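You operate a simulated robot arm through the tools that you are given. There is no shell and no other tool. Be economical: measure what you need, move in short steps, check, and stop when the job is done.

You run a simulated two-armed robot. Do the job below in one go: nothing can be reset, and whatever is moved stays where it is left.

JOB
Put one of the balance weights from the small pallet on the lift table on the top of the turntable. Push the sliding lid of the rag bin shut. Take the coil of strap and leave it on the top of the wash stand. Fetch the blue idler and set it on the top of the wash stand. Put one of the black stop plugs from the lower shelf of the socket table on top of the grey guide wheel. Pick up the box key with one hand, pass it to the other hand and put it on the belt between the rails. Do these in any order. Set down upright: balance weight, black stop plug.

The check looks at the end state, three seconds after you hand in, the way a careful person would. Anything else that was tipped, shoved, dropped, spilled or broken makes it a failure. Lids that push on must go on centred and level and be pressed home; caps that screw on are set level and turned clockwise until they are tight.

ROBOT AND FRAMES
Two 7-joint arms with two-finger parallel grippers on one trunk, on a base that drives. Base frame: it is fixed to the floor where the robot stands at the start and does not move with it; the origin is under the middle of the robot, x ahead of it, y to its left, z up. Lengths are in mm, angles in rad, forces in N, time in s.
The left shoulder is at the start at [50, 177, 1079], the right one opposite. With the tool pointing down near the work surface each hand reaches from about 100 to 540 mm from the robot's upright axis, wherever it stands, measured 20 degrees to its own side. Places, roughly: balance weight [500, -250, 750]; belt between the rails [-10200, 1200, 900]; black stop plug [-6500, -1000, 500]; blue idler (7x7x3 cm) [-4200, -3000, 900]; box key (11x3x12 cm) [-6100, -900, 900]; coil of strap (12x12x3 cm) [-2500, -3100, 900]; grey guide wheel (7x7x8 cm) [-6300, -900, 400]; sliding lid of the rag bin [-2600, -2500, 900]; top of the turntable [700, -1800, 800]; top of the wash stand [-5300, -1100, 800]. Payload 3.43 kg a hand.
The tool frame of a hand sits at the grasp point between the pads (the TCP): z along the fingers, y along the line on which they close. The tips reach 34 mm beyond it. Largest opening 128 mm; finger width 24, thickness 12; the body of the gripper, 48 by 130 mm, starts 96 mm behind the TCP.
Orientation is told as [roll, pitch, yaw] about the base's x, y, z axes, in that order, counted from this pose: with the fingers straight down and closing along the base's y, the tool's x points along the base's -x, its y along +y and its z along -z.

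CONTROLS
- The arms move only by the tool servo_tool. It takes "left_commands", "right_commands" or both (then of equal length, played together; a hand with none holds still); each is a list that holds one entry, the list of rows, each a list of 7 numbers: the shift along the base's x, y, z in mm, then the turn, a rotation vector about the base's x, y, z in rad, then the closure in counts, from 0 (fully open) to 255 (shut). In form: [[[dx, dy, dz, wx, wy, wz, gripper], ...]]. A call has 1 to 20 rows; each row is the pose to reach, as a shift and turn from the pose commanded when the call began. Each row takes 0.2 s and may step no farther than 50 mm and 0.15 rad from the row before; otherwise, or with a gripper value out of range, the whole call is refused. A pose out of reach is approached as far as the arm can. The call stops where the force on the tool passes 40 N (or 10 N more than at its start, if that is more) or the arm is blocked; 0.2 s more then pass. The fingers move at their own pace (about 108 mm/s each) and stop on an object; they squeeze with about 26 N. The grip force told is the motor's: it shows also when the fingers shut on nothing. Time passes only in rows, and 0.2 s behind the last, so rows that repeat a pose let the fingers close. It gives the time, the measured TCP pose, the force on the tool (base axes), the opening and the grip force at its end, in the units of the frame above (readings bear some noise), with the torque about the TCP (base axes, N m) and any sound that the robot's microphone picked up.
- Cameras (640 x 400 px; columns grow to the right, rows downward): "scene" is now at [151.7, -32.2, 1223.7]; the picture's right is [-0.39, -0.92, 0.00], its down [-0.65, 0.27, -0.71] and it looks along [0.65, -0.27, -0.71] (base axes); focal length 269 px, centre (320, 200). "left" rides on the left gripper at [76, 11, -160] in its tool frame; the picture's right is [-0.15, 0.99, 0.00], its down [-0.88, -0.13, -0.46] and it looks along [-0.45, -0.07, 0.89] (tool axes); focal length 234 px, centre (320, 200). "right" rides on the right gripper at [76, -11, -160] in its tool frame; the picture's right is [0.15, 0.99, 0.00], its down [-0.88, 0.13, -0.46] and it looks along [-0.45, 0.07, 0.89] (tool axes); focal length 234 px, centre (320, 200). There is no depth. A picture from a camera that has moved, and an enlarged one, comes with that camera's place and axes in the base frame and with its lens. The place of the scene camera against the robot may be out by one fixed shift of up to 12 mm in any direction.
- snapshot(camera): a new picture of that camera. The clock stands still meanwhile.
- move_column(by): slides the trunk up (or, below 0, down) by that many mm; the arms and the scene camera ride with it, the base frame stays. It gives what a move gives, with no picture.
- steer(legs): drives the robot by 1 to 6 legs, each [ahead, turn to the left] in mm and rad, along the robot's own axes; the way and the turn of a leg run together, so that a leg with both is an arc; at most 1500 mm and 3.142 rad a leg. The arms and the cameras ride along, it lands a little off, and it stops where it bumps. It gives what a move gives.
- turn_head(pan, tilt): turns the head with the scene camera to pan (to the left, within 1.396 rad either way) and tilt (down, from -0.506 to 1.204), counted from straight ahead of the robot. It gives what a move gives.
- close_up(camera, box): a new picture of the part [left, top, right, bottom] of that camera's present view, enlarged. The clock stands still meanwhile.
- hand_in(): hands the job in; it is judged then, once.

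Work in short steps. Places have to be worked out from the pictures, the camera data and where the tool is seen: move nearer, look again, correct. Check each grasp and each placing, and mend what went wrong. You have 186 turns and 174 pictures in all, those below and enlarged ones among them. Open the grippers and draw the arms clear of the work before you hand the job in, unless the task says otherwise; then end with one line.

The tools are called after "Emit:" as name(argument=value, ...) on one line, values as JSON. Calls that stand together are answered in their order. servo_tool: Moves the arms, as the interface text tells. Its arguments: {"type":"object","properties":{"left_commands":{"type":"array"},"right_commands":{"type":"array"}},"required":[]} The other tools are called the same way: move_column (by) slides the trunk up or down; steer (legs) drives the base; turn_head (pan, tilt) turns the head that bears the scene camera; snapshot (camera) takes a picture; close_up (camera, box) takes an enlarged picture of a part of a camera's view; hand_in () hands the job in.

At the start:

```text
time: 0.0
left_eef_pos: [507.4, 23.5, 982.4]
left_tool_rot: [-0.001, 0.0, 0.006]
left_wrist_force: [-0.1, 0.9, 1.1]
left_moment: [-0.02, -0.01, 0.01]
left_finger_gap: 128.1
left_grasp_force: 0.0
right_eef_pos: [355.1, -343.3, 979.8]
right_tool_rot: [-0.001, 0.001, 0.005]
right_wrist_force: [0.4, -0.3, 0.1]
right_moment: [-0.02, 0.01, 0.03]
right_finger_gap: 128.0
right_grasp_force: 0.1
trunk travel left (down, up): [-250.0, 151.0]
robot x, y, heading: [2.4, 0.7, 0.003]
head pan, tilt: [-0.398, 0.787]
```

scene: 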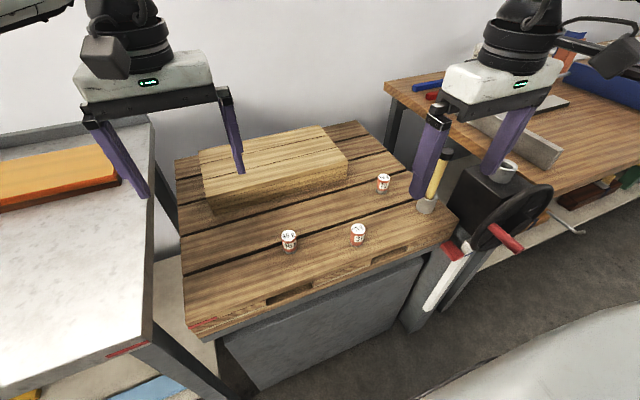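
right: 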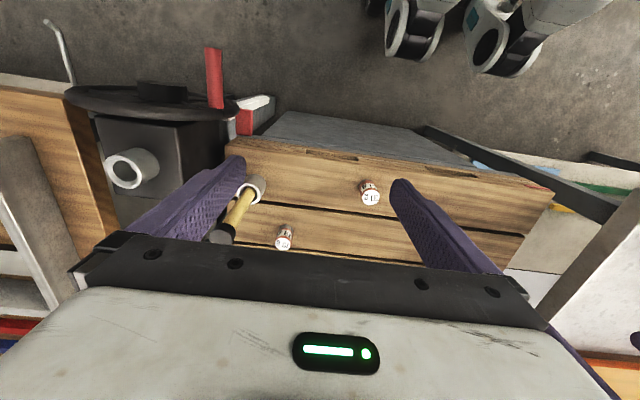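
left: 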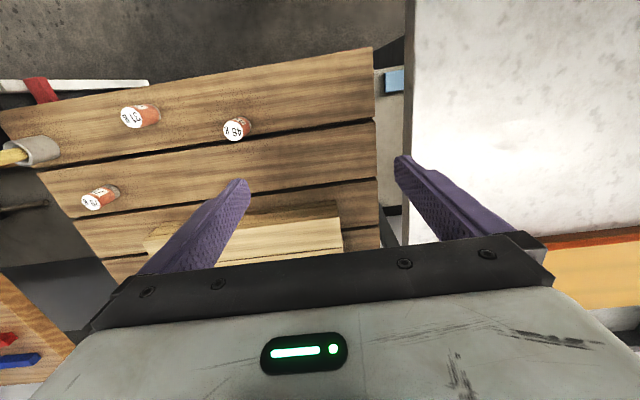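

The three weights come out near [497,-103], [453,-247] and [577,-392]. I'll bring the right hand above the middle one and take a closer look.

Emit:
servo_tool(right_commands=[[[40, 40, 0, 0, 0, 0, 90], [75, 75, -20, 0, 0, 0, 90], [95, 95, -60, 0, 0, 0, 90], [95, 95, -100, 0, 0, 0, 90], [95, 95, -100, 0, 0, 0, 90]]])

Emit:
snapshot(camera="right")

Emit:
snapshot(camera="scene")

```text
refused: row 1 steps farther than a row can; nothing moved
```

```text
170 pictures are left
camera right: at [279.5, -354.0, 1140.1], right [-0.15, 0.99, 0.0], down [0.88, 0.13, 0.46], along [0.45, 0.07, -0.89], focal length 234 px, centre (320, 200)
```

right: 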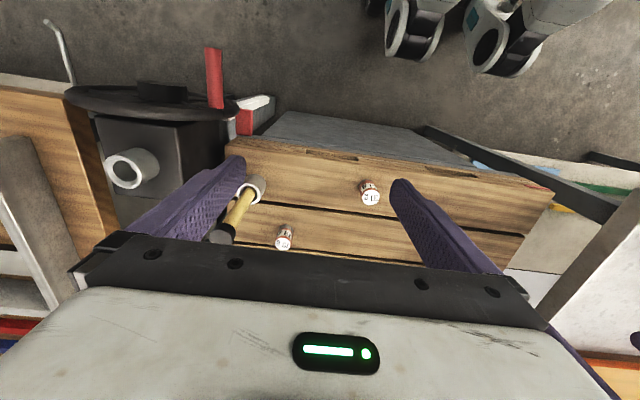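

```text
169 pictures are left
camera scene: at [151.7, -32.2, 1223.7], right [-0.39, -0.92, 0.0], down [-0.65, 0.27, -0.71], along [0.65, -0.27, -0.71], focal length 269 px, centre (320, 200)
```

scene: 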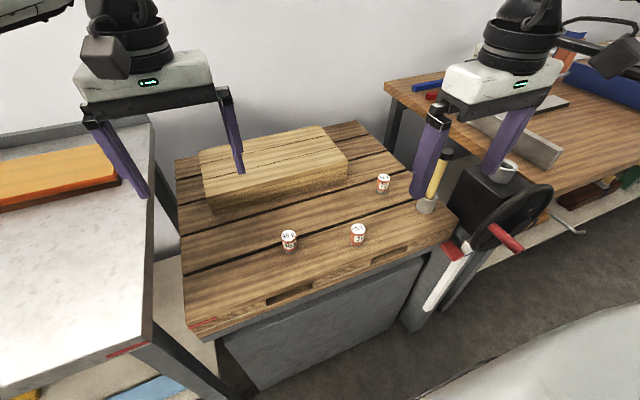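

That step was too long, so I'll use shorter rows. From the wrist camera the middle weight is at about [446,-235].

Emit:
servo_tool(right_commands=[[[30, 30, 0, 0, 0, 0, 90], [55, 60, -20, 0, 0, 0, 90], [75, 85, -50, 0, 0, 0, 90], [90, 106, -80, 0, 0, 0, 90], [90, 108, -100, 0, 0, 0, 90]]])

Emit:
snapshot(camera="right")

```text
time: 1.2
left_eef_pos: [508.2, 25.1, 982.4]
left_tool_rot: [-0.001, 0.001, 0.008]
left_wrist_force: [-0.4, -0.6, -0.1]
left_moment: [0.01, 0.01, 0.0]
left_finger_gap: 128.0
left_grasp_force: 0.0
right_eef_pos: [443.9, -237.1, 879.8]
right_tool_rot: [0.002, 0.001, 0.007]
right_wrist_force: [0.0, 0.0, 0.1]
right_moment: [-0.01, -0.01, 0.01]
right_finger_gap: 82.7
right_grasp_force: 0.1
trunk travel left (down, up): [-250.0, 151.0]
robot x, y, heading: [-1.0, 0.6, 0.0]
head pan, tilt: [-0.398, 0.787]
```

```text
168 pictures are left
camera right: at [368.1, -247.4, 1040.9], right [-0.15, 0.99, 0.0], down [0.88, 0.13, 0.46], along [0.45, 0.07, -0.89], focal length 234 px, centre (320, 200)
```

right: 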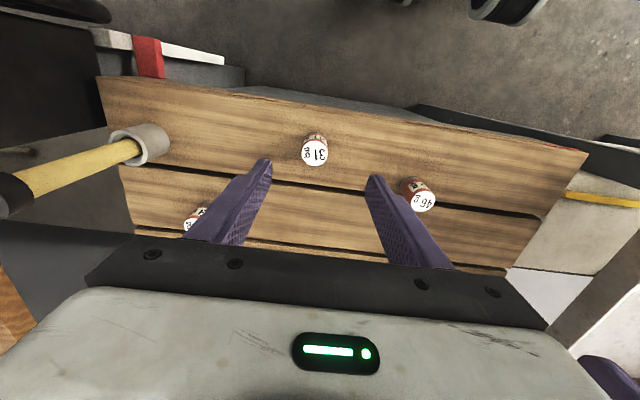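

The weight's top is near [439,-241,785], with the pallet at about 750. I'll lower the hand to TCP z≈800 and look.

Emit:
servo_tool(right_commands=[[[-4, -4, -30, 0, 0, 0, 90], [-4, -4, -60, 0, 0, 0, 90], [-4, -4, -80, 0, 0, 0, 90], [-4, -4, -80, 0, 0, 0, 90]]])

Emit:
snapshot(camera="right")

Emit:
snapshot(camera="scene")

```text
time: 2.2
left_eef_pos: [508.1, 24.5, 981.6]
left_tool_rot: [0.0, 0.0, 0.005]
left_wrist_force: [-0.6, -0.6, -1.0]
left_moment: [-0.02, -0.02, 0.01]
left_finger_gap: 128.3
left_grasp_force: 0.2
right_eef_pos: [441.9, -239.9, 798.0]
right_tool_rot: [0.001, 0.0, 0.003]
right_wrist_force: [0.3, 0.1, 0.1]
right_moment: [-0.01, 0.01, 0.02]
right_finger_gap: 83.0
right_grasp_force: 0.0
trunk travel left (down, up): [-250.0, 151.0]
robot x, y, heading: [0.9, -1.1, -0.006]
head pan, tilt: [-0.398, 0.787]
```

```text
167 pictures are left
camera right: at [365.6, -250.8, 959.1], right [-0.15, 0.99, 0.0], down [0.88, 0.13, 0.46], along [0.45, 0.07, -0.89], focal length 234 px, centre (320, 200)
```

right: 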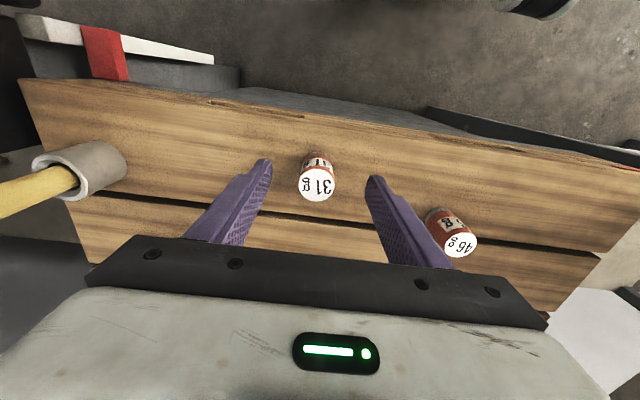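

```text
166 pictures are left
camera scene: at [151.7, -32.2, 1223.8], right [-0.39, -0.92, 0.0], down [-0.65, 0.27, -0.71], along [0.65, -0.27, -0.71], focal length 269 px, centre (320, 200)
```

scene: 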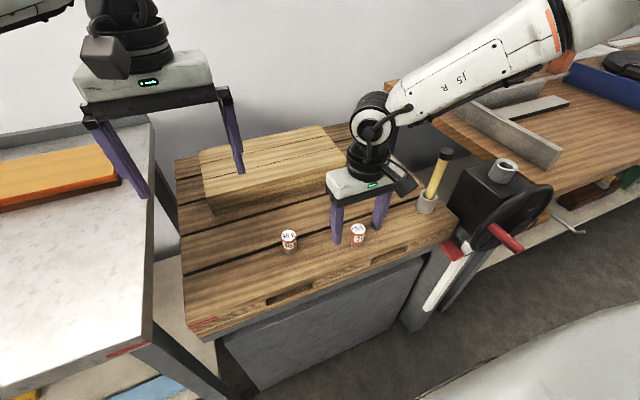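

The weight is centred between the fingers, its top near 780 and the surface near 740. I'll go down 16 mm and close.

Emit:
servo_tool(right_commands=[[[0, -2, -16, 0, 0, 0, 90], [0, -2, -16, 0, 0, 0, 200], [0, -2, -16, 0, 0, 0, 255], [0, -2, -16, 0, 0, 0, 255], [0, -2, -16, 0, 0, 0, 255], [0, -2, 14, 0, 0, 0, 255], [0, -2, 54, 0, 0, 0, 255]]])

Emit:
snapshot(camera="right")

```text
time: 3.8
left_eef_pos: [507.2, 24.8, 983.0]
left_tool_rot: [0.0, -0.001, 0.005]
left_wrist_force: [-0.3, -0.8, 0.1]
left_moment: [0.0, -0.02, 0.01]
left_finger_gap: 128.0
left_grasp_force: 0.0
right_eef_pos: [440.1, -239.9, 853.0]
right_tool_rot: [0.0, 0.0, 0.006]
right_wrist_force: [0.1, -0.1, -0.2]
right_moment: [0.01, -0.05, -0.05]
right_finger_gap: 28.4
right_grasp_force: 25.8
trunk travel left (down, up): [-250.0, 151.0]
robot x, y, heading: [3.4, 0.4, -0.003]
head pan, tilt: [-0.398, 0.787]
```

```text
165 pictures are left
camera right: at [364.2, -251.2, 1013.5], right [-0.15, 0.99, 0.0], down [0.88, 0.14, 0.46], along [0.45, 0.07, -0.89], focal length 234 px, centre (320, 200)
```

right: 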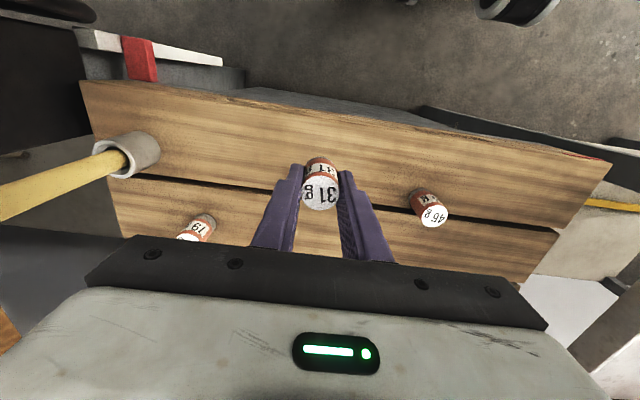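

The weight is held (28 mm gap). I'll lift the hand higher and look toward the turntable on the right.

Emit:
servo_tool(right_commands=[[[-30, 0, 40, 0, 0, 0, 255], [-60, 0, 80, 0, 0, 0, 255], [-100, 0, 110, 0, 0, 0, 255], [-140, 0, 130, 0, 0, 0, 255]]], left_commands=[[[-40, 20, 0, 0, 0, 0, 0], [-80, 40, 0, 0, 0, 0, 0], [-120, 60, 0, 0, 0, 0, 0], [-160, 80, 0, 0, 0, 0, 0]]])

Emit:
turn_head(pan=-1.3, tilt=0.45)

Emit:
snapshot(camera="scene")

```text
time: 4.8
left_eef_pos: [346.7, 101.4, 981.3]
left_tool_rot: [0.0, -0.003, 0.005]
left_wrist_force: [-1.0, 0.6, -1.2]
left_moment: [0.04, -0.01, -0.03]
left_finger_gap: 128.1
left_grasp_force: 0.1
right_eef_pos: [302.9, -237.8, 984.4]
right_tool_rot: [-0.001, 0.0, 0.006]
right_wrist_force: [1.1, -0.8, 0.2]
right_moment: [0.02, 0.01, 0.01]
right_finger_gap: 28.2
right_grasp_force: 25.9
trunk travel left (down, up): [-250.0, 151.0]
robot x, y, heading: [-4.2, 2.9, 0.004]
head pan, tilt: [-0.398, 0.787]
```

```text
time: 6.0
left_eef_pos: [348.7, 101.4, 981.8]
left_tool_rot: [0.0, 0.0, 0.006]
left_wrist_force: [-0.8, 0.2, -0.3]
left_moment: [-0.01, 0.0, -0.03]
left_finger_gap: 128.0
left_grasp_force: 0.0
right_eef_pos: [304.3, -239.0, 983.4]
right_tool_rot: [0.0, 0.0, 0.006]
right_wrist_force: [-0.4, 0.4, -0.3]
right_moment: [-0.03, 0.0, -0.01]
right_finger_gap: 28.4
right_grasp_force: 25.8
trunk travel left (down, up): [-250.0, 151.0]
robot x, y, heading: [-0.5, -2.6, -0.002]
head pan, tilt: [-1.3, 0.45]
```

```text
164 pictures are left
camera scene: at [101.5, -89.4, 1253.2], right [-0.96, -0.27, 0.0], down [-0.12, 0.42, -0.9], along [0.24, -0.87, -0.44], focal length 269 px, centre (320, 200)
```

scene: 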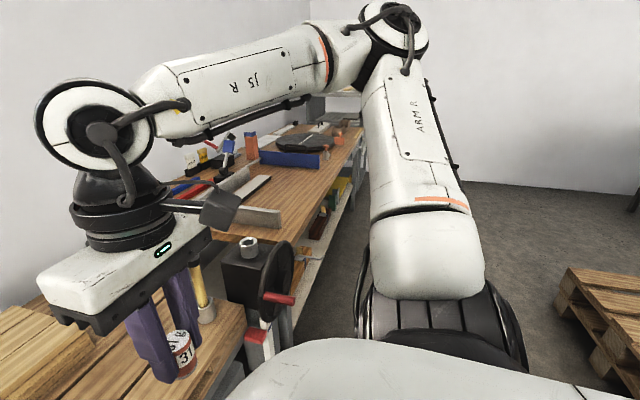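

The turntable looks to be the dark disc at about [695,-1786,800], on a bench whose near edge is at x≈290. I'll back up, drive along the bench and face it.

Emit:
steer(legs=[[-200, 0], [0, -1.571], [1500, 0], [120, 0], [0, 1.571]])

Emit:
turn_head(pan=-0.2, tilt=0.6)

Emit:
snapshot(camera="scene")

```text
time: 23.1
left_eef_pos: [126.7, -1531.6, 982.2]
left_tool_rot: [0.0, 0.0, -0.025]
left_wrist_force: [0.1, 0.5, -0.5]
left_moment: [0.03, 0.01, -0.01]
left_finger_gap: 127.7
left_grasp_force: 0.0
right_eef_pos: [74.2, -1870.5, 983.5]
right_tool_rot: [0.0, -0.001, -0.024]
right_wrist_force: [0.4, 0.0, -0.7]
right_moment: [-0.01, 0.0, -0.03]
right_finger_gap: 28.2
right_grasp_force: 26.5
trunk travel left (down, up): [-250.0, 151.0]
robot x, y, heading: [-224.0, -1624.7, -0.029]
head pan, tilt: [-1.3, 0.45]
```

```text
time: 24.5
left_eef_pos: [126.9, -1532.4, 982.2]
left_tool_rot: [0.0, 0.001, -0.023]
left_wrist_force: [0.3, -0.7, -0.3]
left_moment: [-0.03, 0.01, -0.02]
left_finger_gap: 128.1
left_grasp_force: 0.1
right_eef_pos: [73.5, -1871.0, 985.0]
right_tool_rot: [0.0, -0.001, -0.025]
right_wrist_force: [0.5, -0.4, -0.3]
right_moment: [-0.02, -0.02, -0.01]
right_finger_gap: 28.0
right_grasp_force: 26.0
trunk travel left (down, up): [-250.0, 151.0]
robot x, y, heading: [-223.7, -1624.1, -0.027]
head pan, tilt: [-0.201, 0.6]
```

```text
163 pictures are left
camera scene: at [-60.3, -1646.4, 1239.6], right [-0.23, -0.97, 0.0], down [-0.55, 0.13, -0.83], along [0.8, -0.19, -0.56], focal length 269 px, centre (320, 200)
```

scene: 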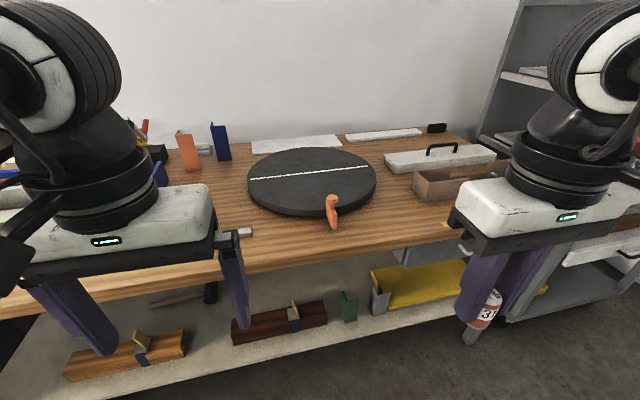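

The disc's centre is near [668,-1793] with a radius of about 200, and the bench edge is at x≈385. I'll advance 270 mm and look down to see how much clearance the base has.

Emit:
steer(legs=[[270, 0.027]])

Emit:
turn_head(pan=-0.2, tilt=1.15)

Emit:
snapshot(camera="scene")

```text
time: 26.4
left_eef_pos: [402.2, -1525.7, 981.7]
left_tool_rot: [0.0, 0.0, 0.006]
left_wrist_force: [-0.4, -0.1, 0.2]
left_moment: [-0.02, 0.02, 0.02]
left_finger_gap: 127.8
left_grasp_force: 0.1
right_eef_pos: [359.4, -1865.3, 984.7]
right_tool_rot: [0.002, 0.001, 0.006]
right_wrist_force: [-0.1, -0.5, 0.6]
right_moment: [-0.01, 0.03, 0.0]
right_finger_gap: 28.3
right_grasp_force: 26.2
trunk travel left (down, up): [-250.0, 151.0]
robot x, y, heading: [54.8, -1628.5, 0.005]
head pan, tilt: [-0.201, 0.6]
```

```text
time: 27.4
left_eef_pos: [401.3, -1525.9, 981.6]
left_tool_rot: [-0.001, 0.0, 0.005]
left_wrist_force: [-0.5, 0.1, -0.1]
left_moment: [0.02, 0.01, 0.03]
left_finger_gap: 127.9
left_grasp_force: 0.1
right_eef_pos: [358.8, -1865.0, 983.3]
right_tool_rot: [-0.001, 0.0, 0.006]
right_wrist_force: [0.4, -0.2, -0.3]
right_moment: [0.0, -0.01, 0.02]
right_finger_gap: 28.3
right_grasp_force: 26.0
trunk travel left (down, up): [-250.0, 151.0]
robot x, y, heading: [54.5, -1630.1, 0.001]
head pan, tilt: [-0.201, 1.15]
```

```text
162 pictures are left
camera scene: at [189.5, -1639.8, 1197.9], right [-0.2, -0.98, 0.0], down [-0.89, 0.18, -0.41], along [0.4, -0.08, -0.91], focal length 269 px, centre (320, 200)
```

scene: 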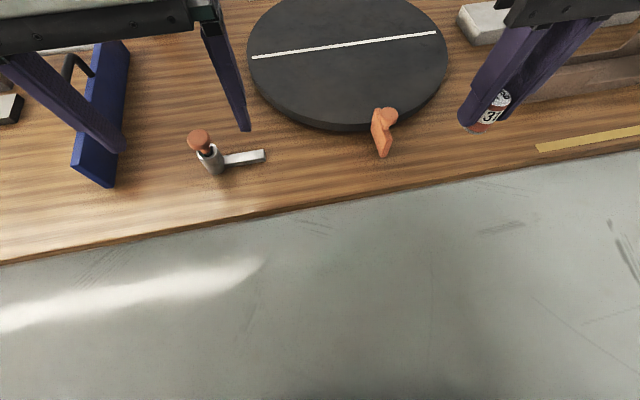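

I need to know what the grey area under the bench edge is: the shelf, or my own base. I'll zoom in on it.

Emit:
close_up(camera="scene", box=[160, 180, 480, 400])

```text
1.82 times, centred on (320, 290) of scene
camera zoom: at [189.5, -1639.8, 1197.9], right [-0.2, -0.98, 0.0], down [-0.89, 0.18, -0.41], along [0.4, -0.08, -0.91], focal length 490 px, centre (320, 36)
```

zoom: 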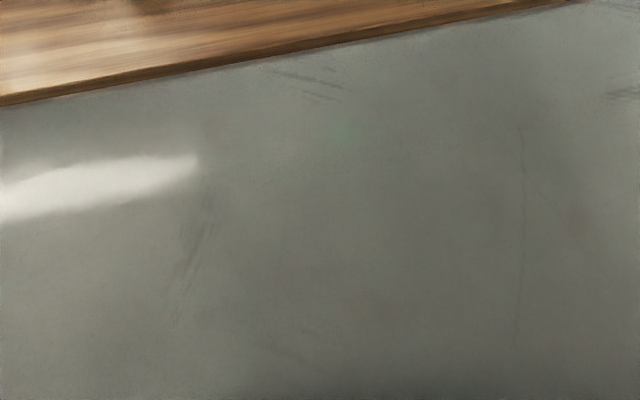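

It's glossy and scratched like my own body. I'll tilt the head up a little to find where its front edge is.

Emit:
turn_head(pan=-0.6, tilt=0.85)

Emit:
snapshot(camera="scene")

```text
time: 28.2
left_eef_pos: [401.5, -1525.8, 981.8]
left_tool_rot: [-0.002, 0.001, 0.006]
left_wrist_force: [-0.2, -0.7, 0.5]
left_moment: [0.0, -0.02, 0.0]
left_finger_gap: 127.9
left_grasp_force: 0.0
right_eef_pos: [358.6, -1866.4, 984.2]
right_tool_rot: [-0.001, 0.001, 0.005]
right_wrist_force: [-0.9, 0.6, -0.1]
right_moment: [0.03, -0.04, -0.04]
right_finger_gap: 28.2
right_grasp_force: 26.0
trunk travel left (down, up): [-250.0, 151.0]
robot x, y, heading: [56.9, -1625.1, 0.002]
head pan, tilt: [-0.6, 0.85]
```

```text
160 pictures are left
camera scene: at [195.7, -1672.0, 1218.7], right [-0.56, -0.83, 0.0], down [-0.62, 0.42, -0.66], along [0.54, -0.37, -0.75], focal length 269 px, centre (320, 200)
```

scene: 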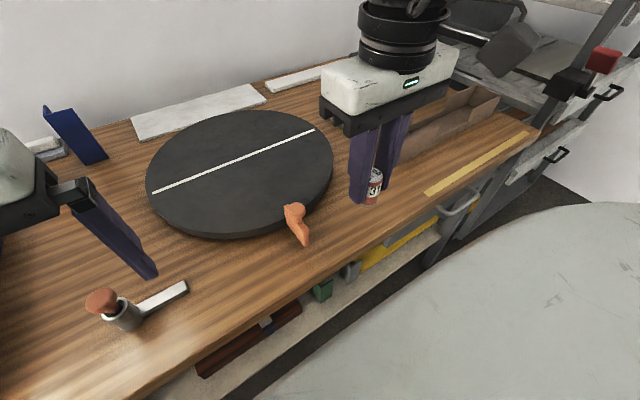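

The disc is centred near [660,-1785] with radius about 190. I can reach [555,-1740] from here, well clear of the orange item, so I'll move the hand above it and measure the disc height.

Emit:
servo_tool(right_commands=[[[40, 25, 0, 0, 0, 0, 255], [80, 50, 0, 0, 0, 0, 255], [120, 75, 0, 0, 0, 0, 255], [160, 100, 0, 0, 0, 0, 255], [196, 126, -20, 0, 0, 0, 255], [196, 126, -60, 0, 0, 0, 255], [196, 126, -60, 0, 0, 0, 255]]])

Emit:
snapshot(camera="right")

Emit:
snapshot(camera="scene")

```text
time: 29.9
left_eef_pos: [402.6, -1524.8, 983.4]
left_tool_rot: [0.0, 0.0, 0.003]
left_wrist_force: [-0.3, 0.1, 0.2]
left_moment: [-0.01, 0.01, -0.01]
left_finger_gap: 128.1
left_grasp_force: 0.1
right_eef_pos: [528.0, -1776.8, 927.6]
right_tool_rot: [0.001, -0.001, 0.006]
right_wrist_force: [-0.2, 0.1, 0.4]
right_moment: [-0.01, 0.03, -0.01]
right_finger_gap: 28.3
right_grasp_force: 25.9
right hand out of reach, approached as far as the arm can: row 4, 5, 6, 7
trunk travel left (down, up): [-250.0, 151.0]
robot x, y, heading: [52.4, -1628.0, 0.0]
head pan, tilt: [-0.6, 0.85]
```

```text
159 pictures are left
camera right: at [451.8, -1788.3, 1087.1], right [-0.15, 0.99, 0.0], down [0.88, 0.13, 0.46], along [0.45, 0.07, -0.89], focal length 234 px, centre (320, 200)
```

right: 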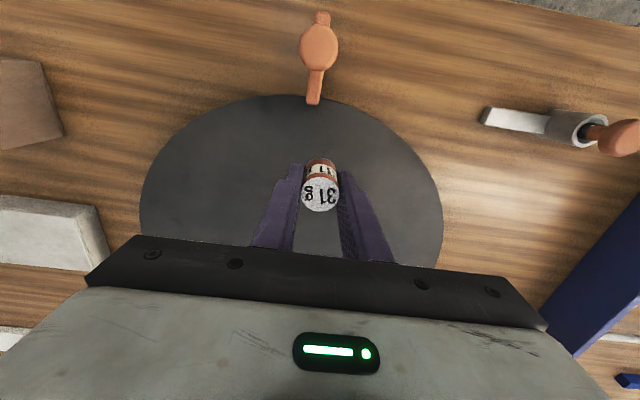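

```text
158 pictures are left
camera scene: at [195.7, -1672.1, 1218.7], right [-0.56, -0.83, 0.0], down [-0.62, 0.42, -0.66], along [0.54, -0.37, -0.75], focal length 269 px, centre (320, 200)
```

scene: 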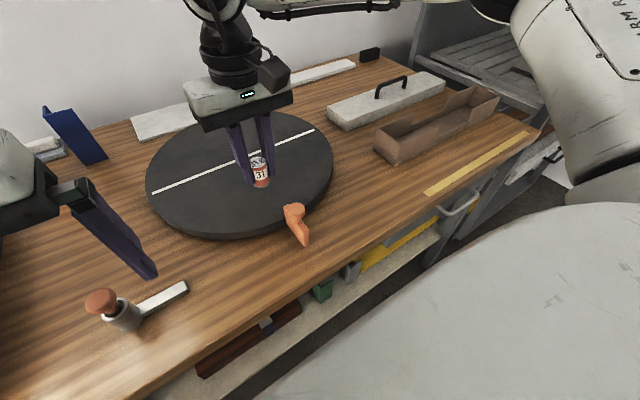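

The reach limit put the hand at [528,-1777], which is 60 mm inside the disc's near edge and acceptable. I'll descend straight down in part and triangulate the disc height.

Emit:
servo_tool(right_commands=[[[0, 0, -30, 0, 0, 0, 255], [0, 0, -58, 0, 0, 0, 255], [0, 0, -58, 0, 0, 0, 255]]])

Emit:
snapshot(camera="right")

Emit:
close_up(camera="scene", box=[160, 80, 360, 260])

```text
time: 30.6
left_eef_pos: [401.3, -1525.2, 983.5]
left_tool_rot: [-0.001, -0.002, 0.005]
left_wrist_force: [-0.7, -0.7, -0.1]
left_moment: [0.02, -0.03, 0.0]
left_finger_gap: 127.8
left_grasp_force: 0.0
right_eef_pos: [523.0, -1781.9, 875.1]
right_tool_rot: [0.006, -0.01, 0.003]
right_wrist_force: [1.3, 2.6, 27.0]
right_moment: [0.1, -0.07, 0.0]
right_finger_gap: 28.4
right_grasp_force: 25.9
right hand out of reach, approached as far as the arm can: row 2, 3
trunk travel left (down, up): [-250.0, 151.0]
robot x, y, heading: [52.0, -1626.3, 0.002]
head pan, tilt: [-0.6, 0.85]
```

```text
157 pictures are left
camera right: at [446.1, -1794.0, 1034.0], right [-0.15, 0.99, 0.0], down [0.88, 0.13, 0.47], along [0.46, 0.07, -0.89], focal length 234 px, centre (320, 200)
```

right: 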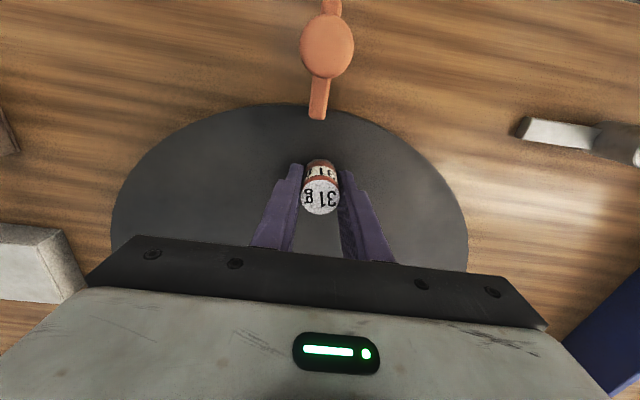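

```text
2.22 times, centred on (260, 170) of scene
camera zoom: at [193.9, -1671.1, 1219.4], right [-0.56, -0.83, 0.0], down [-0.62, 0.42, -0.66], along [0.55, -0.37, -0.75], focal length 598 px, centre (453, 267)
```

zoom: 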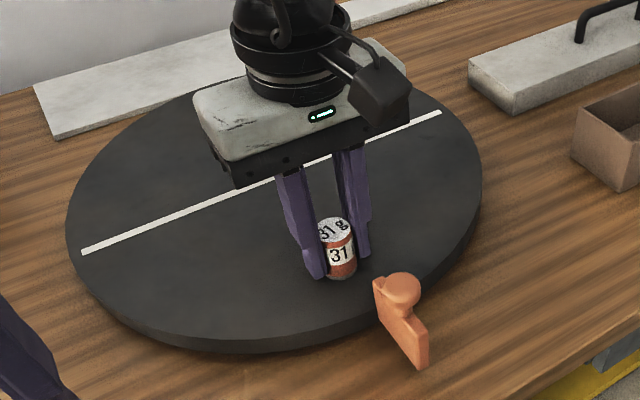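

The weight is touching the disc with 27 N. I'll ease up to relieve that force, then open, retreat and check.

Emit:
servo_tool(right_commands=[[[0, 0, 4, 0, 0, 0, 255], [0, 0, 4, 0, 0, 0, 255]]])

```text
time: 31.2
left_eef_pos: [401.0, -1524.8, 981.5]
left_tool_rot: [0.001, 0.001, 0.003]
left_wrist_force: [-0.1, 0.3, -0.1]
left_moment: [-0.01, 0.02, 0.03]
left_finger_gap: 128.1
left_grasp_force: 0.1
right_eef_pos: [522.5, -1783.4, 874.2]
right_tool_rot: [0.002, -0.002, 0.005]
right_wrist_force: [5.5, 4.7, 16.8]
right_moment: [0.15, -0.3, 0.03]
right_finger_gap: 28.0
right_grasp_force: 26.2
trunk travel left (down, up): [-250.0, 151.0]
robot x, y, heading: [54.4, -1629.8, 0.0]
head pan, tilt: [-0.6, 0.85]
```

Contact is light and level (17 N). I'll release and go straight up.

Emit:
servo_tool(right_commands=[[[0, 0, 2, 0, 0, 0, 180], [0, 0, 2, 0, 0, 0, 140], [0, 0, 2, 0, 0, 0, 140], [0, 0, 2, 0, 0, 0, 140], [0, 0, 40, 0, 0, 0, 140], [0, 0, 80, 0, 0, 0, 140], [-40, 0, 110, 0, 0, 0, 140]]])

Emit:
snapshot(camera="scene")

```text
time: 32.9
left_eef_pos: [400.8, -1527.5, 981.1]
left_tool_rot: [-0.001, 0.0, 0.006]
left_wrist_force: [0.6, -0.2, 0.2]
left_moment: [0.0, -0.01, -0.01]
left_finger_gap: 128.1
left_grasp_force: 0.0
right_eef_pos: [482.9, -1784.2, 986.5]
right_tool_rot: [0.0, 0.002, 0.006]
right_wrist_force: [-0.1, -0.2, -0.2]
right_moment: [0.01, 0.01, -0.01]
right_finger_gap: 57.8
right_grasp_force: 0.1
trunk travel left (down, up): [-250.0, 151.0]
robot x, y, heading: [53.2, -1625.5, 0.002]
head pan, tilt: [-0.6, 0.85]
```

```text
155 pictures are left
camera scene: at [194.9, -1672.0, 1218.9], right [-0.56, -0.83, 0.0], down [-0.62, 0.42, -0.66], along [0.55, -0.37, -0.75], focal length 269 px, centre (320, 200)
```

scene: 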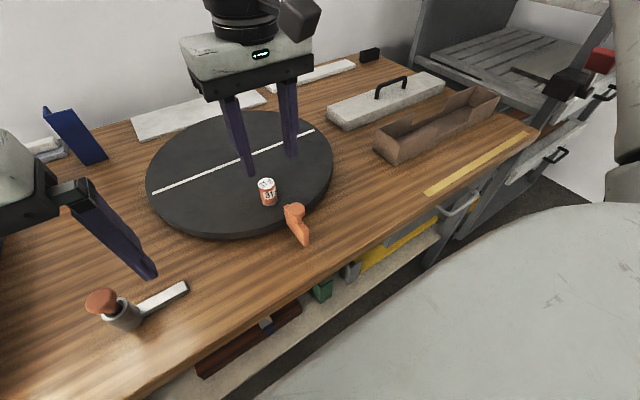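

The weight stands upright on the disc. Next I'll retract, back away and turn to look toward the bin area.

Emit:
servo_tool(right_commands=[[[-40, 0, 0, 0, 0, 0, 100], [-80, -20, 0, 0, 0, 0, 60], [-120, -40, 0, 0, 0, 0, 0], [-160, -60, 0, 0, 0, 0, 0]]], left_commands=[[[-20, 0, 0, 0, 0, 0, 0], [-40, 0, 0, 0, 0, 0, 0], [-60, 0, 0, 0, 0, 0, 0], [-70, 0, 0, 0, 0, 0, 0]]])

Emit:
steer(legs=[[-450, 0], [0, -2.75]])

Emit:
turn_head(pan=0.0, tilt=0.35)

Emit:
snapshot(camera="scene")

```text
time: 33.9
left_eef_pos: [330.9, -1525.2, 983.3]
left_tool_rot: [0.0, 0.001, 0.007]
left_wrist_force: [0.8, -0.9, 0.3]
left_moment: [0.03, -0.03, 0.0]
left_finger_gap: 128.0
left_grasp_force: 0.1
right_eef_pos: [320.6, -1845.6, 984.9]
right_tool_rot: [0.002, -0.001, 0.006]
right_wrist_force: [0.3, -0.3, 0.7]
right_moment: [-0.02, 0.01, 0.02]
right_finger_gap: 127.9
right_grasp_force: 0.0
trunk travel left (down, up): [-250.0, 151.0]
robot x, y, heading: [53.8, -1628.9, 0.002]
head pan, tilt: [-0.6, 0.85]
```

```text
time: 43.1
left_eef_pos: [-622.5, -1820.5, 982.9]
left_tool_rot: [0.001, -0.002, -2.774]
left_wrist_force: [0.3, -0.3, -0.3]
left_moment: [-0.01, 0.0, 0.0]
left_finger_gap: 127.9
left_grasp_force: 0.0
right_eef_pos: [-726.8, -1518.7, 983.8]
right_tool_rot: [0.001, 0.002, -2.775]
right_wrist_force: [0.0, -0.1, 0.0]
right_moment: [0.0, -0.04, 0.0]
right_finger_gap: 128.2
right_grasp_force: 0.0
trunk travel left (down, up): [-250.0, 151.0]
robot x, y, heading: [-402.8, -1625.8, -2.779]
head pan, tilt: [-0.6, 0.85]
```

```text
time: 44.1
left_eef_pos: [-622.8, -1820.8, 982.5]
left_tool_rot: [0.0, 0.001, -2.774]
left_wrist_force: [-0.6, 0.3, -0.3]
left_moment: [-0.01, -0.03, -0.03]
left_finger_gap: 127.8
left_grasp_force: 0.0
right_eef_pos: [-727.5, -1517.5, 984.1]
right_tool_rot: [0.0, 0.0, -2.774]
right_wrist_force: [0.3, -0.5, 0.2]
right_moment: [0.01, -0.03, -0.03]
right_finger_gap: 128.0
right_grasp_force: 0.1
trunk travel left (down, up): [-250.0, 151.0]
robot x, y, heading: [-398.2, -1626.3, -2.781]
head pan, tilt: [0.0, 0.351]
```

```text
154 pictures are left
camera scene: at [-544.9, -1685.6, 1262.3], right [-0.35, 0.94, 0.0], down [0.32, 0.12, -0.94], along [-0.88, -0.33, -0.34], focal length 269 px, centre (320, 200)
```

scene: 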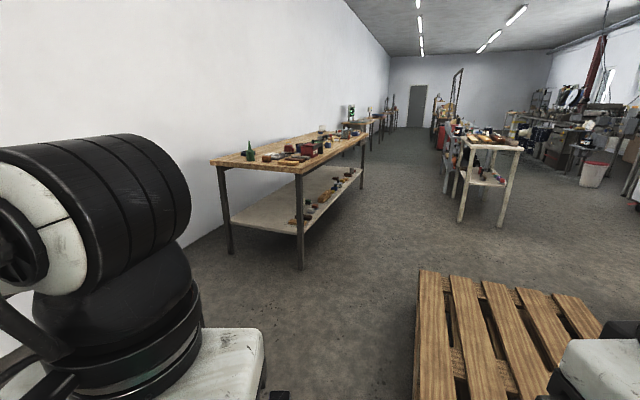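

The table with the bin, coil and idler spans x≈-2200 to -4560 and y≈-2490 to -3170. I'll drive into the aisle between it and the floor pallet, then look.

Emit:
steer(legs=[[1350, 0], [0, 0.5]])

Emit:
turn_head(pan=0.0, tilt=0.4)

Emit:
snapshot(camera="scene")

```text
time: 47.1
left_eef_pos: [-942.3, -1954.2, 982.5]
left_tool_rot: [0.0, 0.002, -2.762]
left_wrist_force: [0.5, 1.0, -0.1]
left_moment: [0.0, 0.01, 0.02]
left_finger_gap: 128.2
left_grasp_force: 0.0
right_eef_pos: [-1050.3, -1652.1, 984.6]
right_tool_rot: [-0.003, 0.002, -2.763]
right_wrist_force: [-0.2, 0.2, 0.6]
right_moment: [0.01, 0.01, -0.01]
right_finger_gap: 128.2
right_grasp_force: 0.1
trunk travel left (down, up): [-250.0, 151.0]
robot x, y, heading: [-707.5, -1780.9, -2.772]
head pan, tilt: [0.0, 0.351]
stopped in leg 1: the robot was blocked; the commanded pose is now the measured one
```

```text
time: 47.8
left_eef_pos: [-941.6, -1954.7, 982.2]
left_tool_rot: [0.0, 0.0, -2.761]
left_wrist_force: [0.4, 0.1, 0.7]
left_moment: [0.02, -0.01, -0.01]
left_finger_gap: 128.1
left_grasp_force: 0.0
right_eef_pos: [-1048.8, -1652.0, 983.2]
right_tool_rot: [-0.004, 0.001, -2.764]
right_wrist_force: [-0.1, 0.1, 0.1]
right_moment: [-0.04, -0.02, 0.04]
right_finger_gap: 128.1
right_grasp_force: 0.0
trunk travel left (down, up): [-250.0, 151.0]
robot x, y, heading: [-713.8, -1783.6, -2.77]
head pan, tilt: [0.0, 0.4]
```

```text
153 pictures are left
camera scene: at [-856.3, -1841.2, 1257.9], right [-0.36, 0.93, 0.0], down [0.36, 0.14, -0.92], along [-0.86, -0.33, -0.39], focal length 269 px, centre (320, 200)
```

scene: 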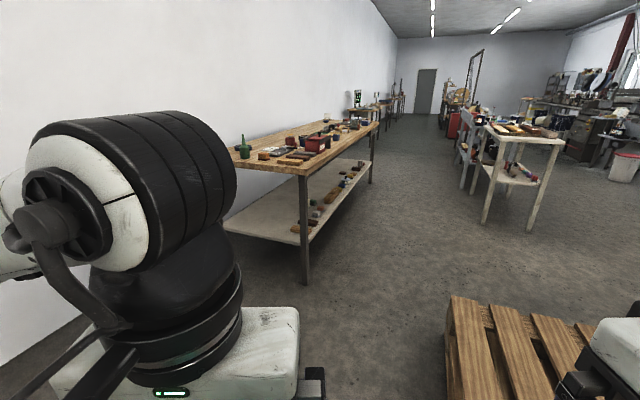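

I bumped the pallet's corner lightly, which puts the base radius near 280 mm. I'll back off and swing wider, through y≈-2100.

Emit:
steer(legs=[[-100, 0], [0, 0.525], [470, 0], [0, -0.8], [700, 0]])

Emit:
turn_head(pan=0.45, tilt=0.45)

Emit:
snapshot(camera="scene")

```text
time: 58.4
left_eef_pos: [-1887.6, -2274.3, 983.0]
left_tool_rot: [0.0, 0.001, -3.049]
left_wrist_force: [-0.2, -0.5, 0.0]
left_moment: [0.01, -0.01, -0.02]
left_finger_gap: 128.2
left_grasp_force: 0.0
right_eef_pos: [-1904.4, -1953.6, 984.1]
right_tool_rot: [-0.003, 0.001, -3.053]
right_wrist_force: [-0.4, -0.1, 0.0]
right_moment: [0.01, -0.02, -0.02]
right_finger_gap: 128.1
right_grasp_force: 0.2
trunk travel left (down, up): [-250.0, 151.0]
robot x, y, heading: [-1615.2, -2171.8, -3.06]
head pan, tilt: [0.0, 0.4]
```

```text
time: 59.3
left_eef_pos: [-1887.2, -2273.7, 983.2]
left_tool_rot: [0.001, 0.003, -3.048]
left_wrist_force: [0.7, -1.5, -0.4]
left_moment: [0.03, -0.02, 0.0]
left_finger_gap: 127.9
left_grasp_force: 0.0
right_eef_pos: [-1904.5, -1953.7, 984.1]
right_tool_rot: [-0.003, 0.002, -3.052]
right_wrist_force: [-0.1, -1.3, -0.2]
right_moment: [-0.01, -0.02, -0.02]
right_finger_gap: 128.0
right_grasp_force: 0.0
trunk travel left (down, up): [-250.0, 151.0]
robot x, y, heading: [-1617.1, -2171.4, -3.061]
head pan, tilt: [0.45, 0.45]
```

```text
152 pictures are left
camera scene: at [-1759.1, -2226.1, 1253.2], right [-0.51, 0.86, 0.0], down [0.38, 0.22, -0.9], along [-0.78, -0.46, -0.44], focal length 269 px, centre (320, 200)
```

scene: 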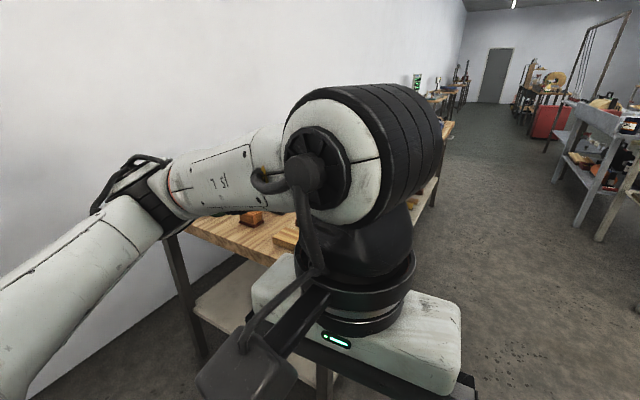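

The left arm hides the table, so I'll drive alongside and turn to face it at x≈-2500.

Emit:
steer(legs=[[0, -0.206], [890, 0], [0, 1.695]])

Emit:
turn_head(pan=0.0, tilt=0.5)

Emit:
snapshot(camera="scene")

```text
time: 68.7
left_eef_pos: [-2436.0, -2340.5, 982.7]
left_tool_rot: [-0.001, 0.002, -1.625]
left_wrist_force: [-0.6, 0.2, 1.4]
left_moment: [0.01, 0.01, 0.02]
left_finger_gap: 127.8
left_grasp_force: 0.1
right_eef_pos: [-2755.5, -2311.2, 983.4]
right_tool_rot: [-0.002, 0.001, -1.626]
right_wrist_force: [0.2, 0.0, 0.3]
right_moment: [-0.01, -0.02, -0.03]
right_finger_gap: 128.0
right_grasp_force: 0.1
trunk travel left (down, up): [-250.0, 151.0]
robot x, y, heading: [-2491.7, -2057.4, -1.636]
head pan, tilt: [0.45, 0.45]
```

```text
time: 69.6
left_eef_pos: [-2436.6, -2339.4, 982.3]
left_tool_rot: [-0.001, 0.001, -1.627]
left_wrist_force: [-0.4, -0.1, -0.4]
left_moment: [0.01, -0.01, 0.04]
left_finger_gap: 127.9
left_grasp_force: 0.0
right_eef_pos: [-2754.6, -2310.7, 983.5]
right_tool_rot: [-0.001, 0.003, -1.626]
right_wrist_force: [-0.9, -1.1, 0.6]
right_moment: [-0.02, 0.01, 0.01]
right_finger_gap: 128.0
right_grasp_force: 0.0
trunk travel left (down, up): [-250.0, 151.0]
robot x, y, heading: [-2499.4, -2061.4, -1.636]
head pan, tilt: [0.0, 0.499]
```

```text
151 pictures are left
camera scene: at [-2500.0, -2219.4, 1248.7], right [-1.0, 0.06, 0.0], down [0.03, 0.48, -0.88], along [-0.05, -0.88, -0.48], focal length 269 px, centre (320, 200)
```

scene: 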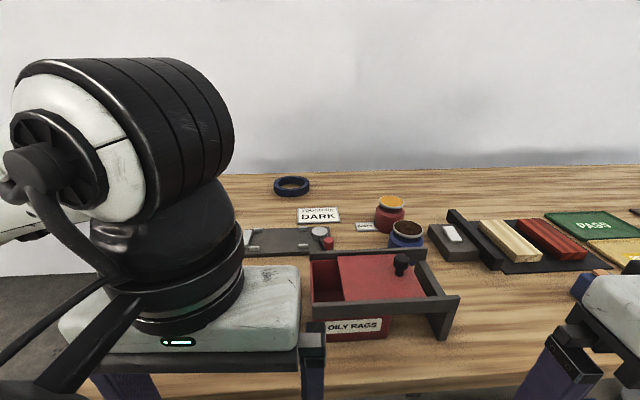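

The blue ring at about [-2450,-3025] is the strap coil. The red "OILY RAGS" bin has a lid with a black knob, slid off to the right. I'll zoom in on it.

Emit:
close_up(camera="scene", box=[240, 160, 500, 350])

```text
2.11 times, centred on (370, 255) of scene
camera zoom: at [-2500.0, -2219.4, 1248.7], right [-1.0, 0.06, 0.0], down [0.03, 0.48, -0.88], along [-0.05, -0.88, -0.48], focal length 567 px, centre (215, 84)
```

zoom: 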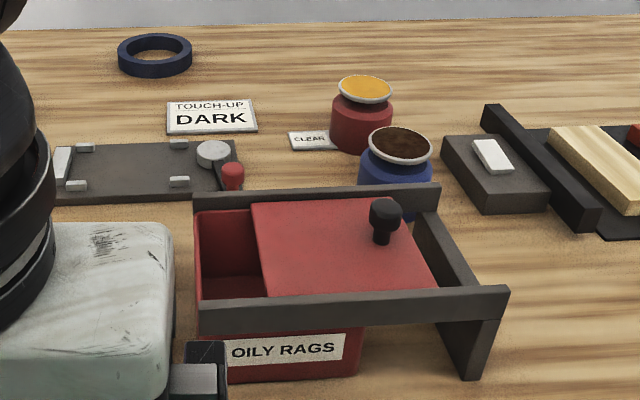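

The knob is near [-2655,-2559,~940] and the lid must travel about 50 mm toward +x. I'll drive up 60 mm, close the right fingers and bring them beside the knob.

Emit:
steer(legs=[[60, 0.05]])

Emit:
servo_tool(right_commands=[[[0, 0, 20, 0, 0, 0, 100], [5, -40, 30, 0, 0, 0, 255], [10, -80, 30, 0, 0, 0, 255], [15, -120, 30, 0, 0, 0, 255], [15, -120, 30, 0, 0, 0, 255]]])

Emit:
snapshot(camera="right")

Emit:
snapshot(camera="scene")

```text
time: 70.6
left_eef_pos: [-2424.0, -2397.4, 983.1]
left_tool_rot: [0.0, 0.004, -1.574]
left_wrist_force: [0.7, -0.7, 0.4]
left_moment: [0.0, -0.02, -0.02]
left_finger_gap: 128.0
left_grasp_force: 0.0
right_eef_pos: [-2744.7, -2384.8, 983.7]
right_tool_rot: [-0.002, 0.001, -1.574]
right_wrist_force: [0.9, -0.4, -0.1]
right_moment: [0.02, 0.0, 0.03]
right_finger_gap: 127.8
right_grasp_force: 0.1
trunk travel left (down, up): [-250.0, 151.0]
robot x, y, heading: [-2500.1, -2114.6, -1.582]
head pan, tilt: [0.0, 0.499]
```

```text
time: 71.8
left_eef_pos: [-2423.9, -2395.8, 981.8]
left_tool_rot: [0.0, 0.002, -1.574]
left_wrist_force: [-0.5, -0.1, 0.0]
left_moment: [0.0, 0.01, -0.01]
left_finger_gap: 127.9
left_grasp_force: 0.1
right_eef_pos: [-2728.1, -2504.7, 1013.1]
right_tool_rot: [-0.004, 0.003, -1.575]
right_wrist_force: [0.9, -0.3, -0.5]
right_moment: [-0.01, 0.01, -0.01]
right_finger_gap: 0.0
right_grasp_force: 26.1
trunk travel left (down, up): [-250.0, 151.0]
robot x, y, heading: [-2497.1, -2117.8, -1.58]
head pan, tilt: [0.0, 0.499]
```

```text
149 pictures are left
camera right: at [-2738.5, -2428.2, 1173.8], right [0.99, 0.14, 0.0], down [0.13, -0.88, 0.45], along [0.06, -0.45, -0.89], focal length 234 px, centre (320, 200)
```

right: 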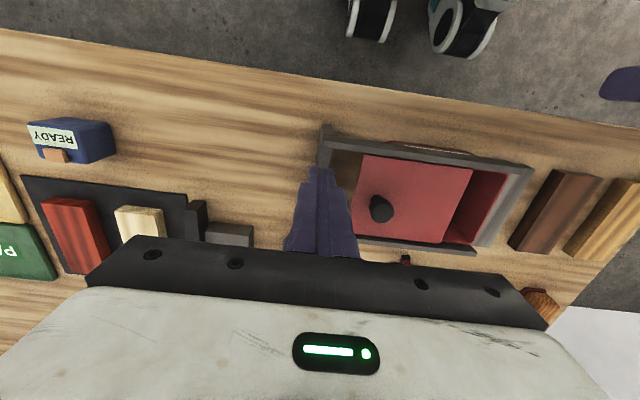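

```text
148 pictures are left
camera scene: at [-2494.3, -2279.7, 1248.7], right [-1.0, 0.01, 0.0], down [0.01, 0.48, -0.88], along [-0.01, -0.88, -0.48], focal length 269 px, centre (320, 200)
```

scene: 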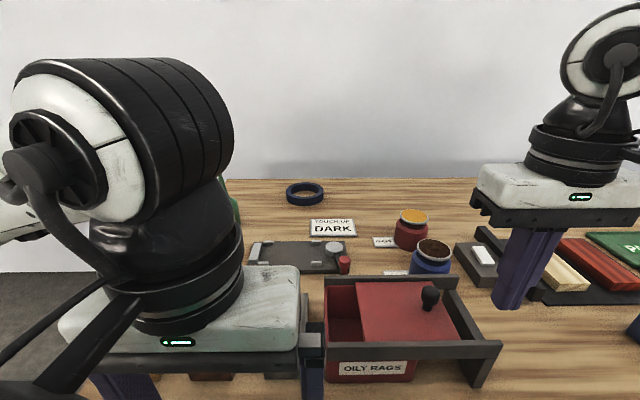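

The knob top triangulates to about [-2652,-2551,937], and the rails' top is near 905. I'll lower the closed fingers beside the knob, with the tips at about 918.

Emit:
servo_tool(right_commands=[[[12, -30, -10, 0, 0, 0, 255], [20, -46, -30, 0, 0, 0, 255], [20, -46, -60, 0, 0, 0, 255], [20, -46, -60, 0, 0, 0, 255]]])

Emit:
snapshot(camera="right")

Emit:
close_up(camera="scene", box=[310, 220, 550, 400])

```text
time: 72.8
left_eef_pos: [-2424.2, -2396.8, 982.0]
left_tool_rot: [-0.001, 0.002, -1.574]
left_wrist_force: [-0.4, -0.3, -1.4]
left_moment: [-0.02, 0.02, 0.03]
left_finger_gap: 128.0
left_grasp_force: 0.0
right_eef_pos: [-2711.2, -2550.2, 952.0]
right_tool_rot: [-0.002, 0.003, -1.575]
right_wrist_force: [-0.3, -0.5, 0.2]
right_moment: [-0.01, -0.01, 0.0]
right_finger_gap: 0.1
right_grasp_force: 25.7
trunk travel left (down, up): [-250.0, 151.0]
robot x, y, heading: [-2500.6, -2115.8, -1.583]
head pan, tilt: [0.0, 0.499]
```

```text
147 pictures are left
camera right: at [-2721.9, -2473.1, 1113.4], right [0.99, 0.14, 0.0], down [0.13, -0.88, 0.45], along [0.06, -0.45, -0.89], focal length 234 px, centre (320, 200)
```

right: 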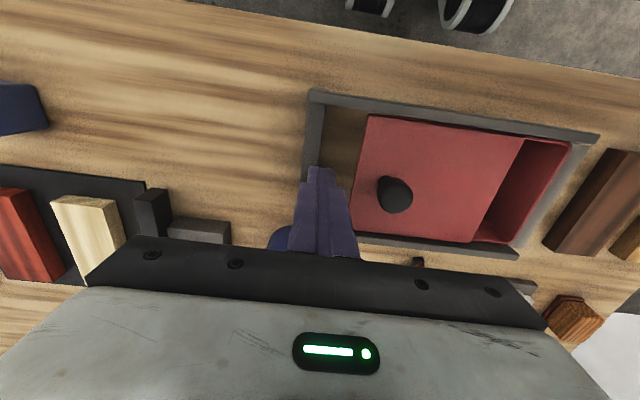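

```text
2.22 times, centred on (430, 310) of scene
camera zoom: at [-2494.2, -2279.8, 1248.7], right [-1.0, 0.01, 0.0], down [0.01, 0.48, -0.88], along [-0.01, -0.88, -0.48], focal length 598 px, centre (76, -44)
```

zoom: 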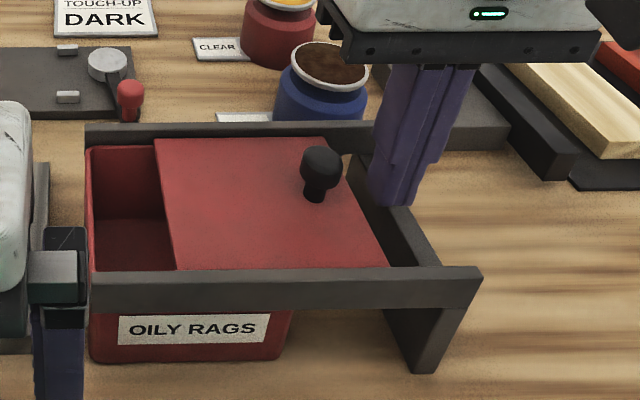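

The tips sit about level with the lid surface, so I'll raise 8 mm and push the knob toward +x slowly until it stops.

Emit:
servo_tool(right_commands=[[[0, 0, 8, 0, 0, 0, 255], [15, 0, 8, 0, 0, 0, 255], [30, 0, 8, 0, 0, 0, 255], [40, 0, 8, 0, 0, 0, 255], [50, 0, 8, 0, 0, 0, 255], [60, 0, 8, 0, 0, 0, 255], [70, 0, 8, 0, 0, 0, 255], [78, 0, 8, 0, 0, 0, 255], [84, 0, 8, 0, 0, 0, 255], [90, 0, 8, 0, 0, 0, 255], [95, 0, 8, 0, 0, 0, 255], [100, 0, 8, 0, 0, 0, 255]]])

Emit:
snapshot(camera="right")

Emit:
close_up(camera="scene", box=[310, 220, 550, 400])

```text
time: 74.6
left_eef_pos: [-2424.1, -2395.4, 983.2]
left_tool_rot: [-0.001, 0.001, -1.576]
left_wrist_force: [1.3, 0.1, 1.0]
left_moment: [0.02, 0.02, 0.0]
left_finger_gap: 127.8
left_grasp_force: 0.1
right_eef_pos: [-2644.6, -2550.5, 962.9]
right_tool_rot: [-0.029, 0.001, -1.588]
right_wrist_force: [-13.2, 1.8, 2.8]
right_moment: [0.09, 0.4, 0.13]
right_finger_gap: 0.1
right_grasp_force: 26.2
trunk travel left (down, up): [-250.0, 151.0]
robot x, y, heading: [-2496.5, -2119.2, -1.587]
head pan, tilt: [0.0, 0.499]
stopped in row 8 (right hand): the force on the tool passed its limit at 46 N (the readings are from after the stop); the commanded pose is now the measured one
```

```text
145 pictures are left
camera right: at [-2650.5, -2473.9, 1123.6], right [0.99, 0.13, -0.03], down [0.13, -0.88, 0.45], along [0.03, -0.45, -0.89], focal length 234 px, centre (320, 200)
```

right: 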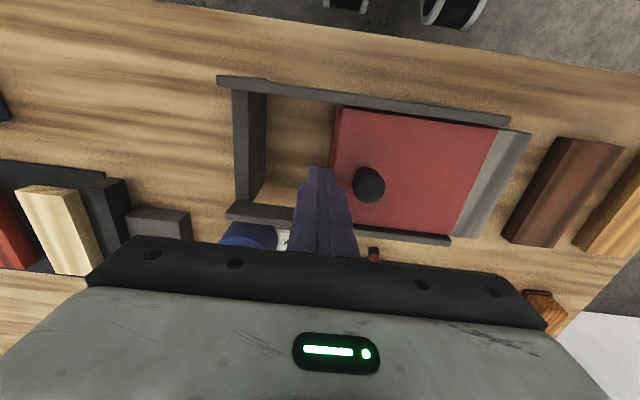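

```text
2.22 times, centred on (430, 310) of scene
camera zoom: at [-2495.2, -2279.4, 1248.7], right [-1.0, 0.01, 0.0], down [0.01, 0.48, -0.88], along [-0.01, -0.88, -0.48], focal length 598 px, centre (76, -44)
```

zoom: 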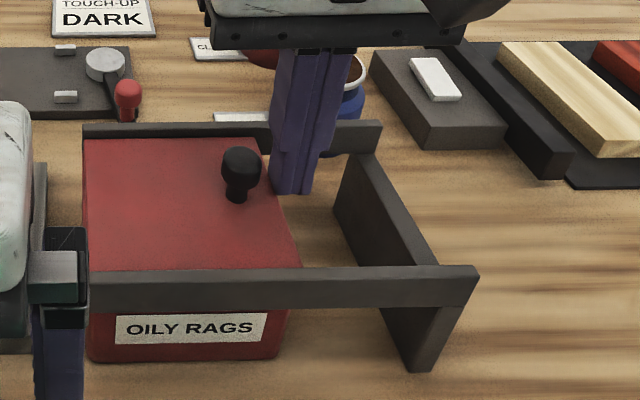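

The lid is shut flush against the left end. I'll back the fingers off the knob and lift away.

Emit:
servo_tool(right_commands=[[[-20, 0, 0, 0, 0, 0, 255], [-20, 0, 40, 0, 0, 0, 255], [-20, 0, 80, 0, 0, 0, 255], [-20, 40, 100, 0, 0, 0, 200], [-20, 80, 100, 0, 0, 0, 100], [-20, 120, 100, 0, 0, 0, 0], [-20, 160, 100, 0, 0, 0, 0], [-20, 200, 100, 0, 0, 0, 0]]])

Emit:
turn_head(pan=0.35, tilt=0.5)

Emit:
snapshot(camera="scene")

```text
time: 76.4
left_eef_pos: [-2424.9, -2396.9, 982.9]
left_tool_rot: [0.0, 0.002, -1.577]
left_wrist_force: [-0.7, 0.3, 1.1]
left_moment: [0.0, -0.01, 0.02]
left_finger_gap: 128.0
left_grasp_force: 0.1
right_eef_pos: [-2658.8, -2346.5, 1062.3]
right_tool_rot: [-0.021, 0.002, -1.582]
right_wrist_force: [0.5, -0.8, 0.9]
right_moment: [-0.01, 0.01, 0.01]
right_finger_gap: 128.2
right_grasp_force: 0.0
trunk travel left (down, up): [-250.0, 151.0]
robot x, y, heading: [-2494.0, -2117.5, -1.584]
head pan, tilt: [0.0, 0.499]
```

```text
time: 77.2
left_eef_pos: [-2423.7, -2396.0, 982.1]
left_tool_rot: [0.001, 0.003, -1.577]
left_wrist_force: [0.5, 0.2, -0.3]
left_moment: [0.04, 0.01, 0.03]
left_finger_gap: 128.1
left_grasp_force: 0.0
right_eef_pos: [-2659.5, -2348.0, 1062.2]
right_tool_rot: [-0.021, 0.002, -1.583]
right_wrist_force: [0.0, 0.0, 0.3]
right_moment: [-0.01, 0.0, -0.04]
right_finger_gap: 127.9
right_grasp_force: 0.0
trunk travel left (down, up): [-250.0, 151.0]
robot x, y, heading: [-2500.5, -2117.0, -1.583]
head pan, tilt: [0.351, 0.499]
```

```text
143 pictures are left
camera scene: at [-2463.8, -2274.7, 1248.7], right [-0.94, -0.33, 0.0], down [-0.16, 0.45, -0.88], along [0.29, -0.83, -0.48], focal length 269 px, centre (320, 200)
```

scene: 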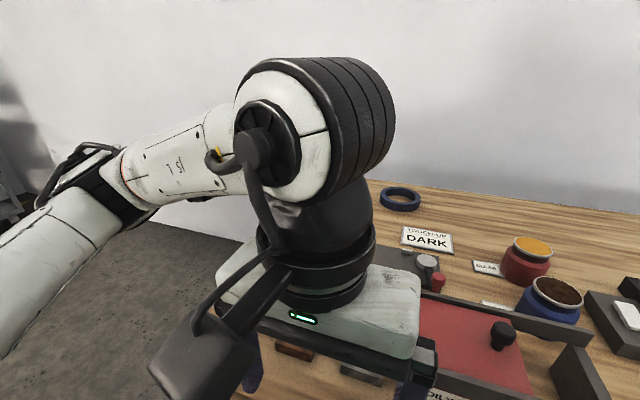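

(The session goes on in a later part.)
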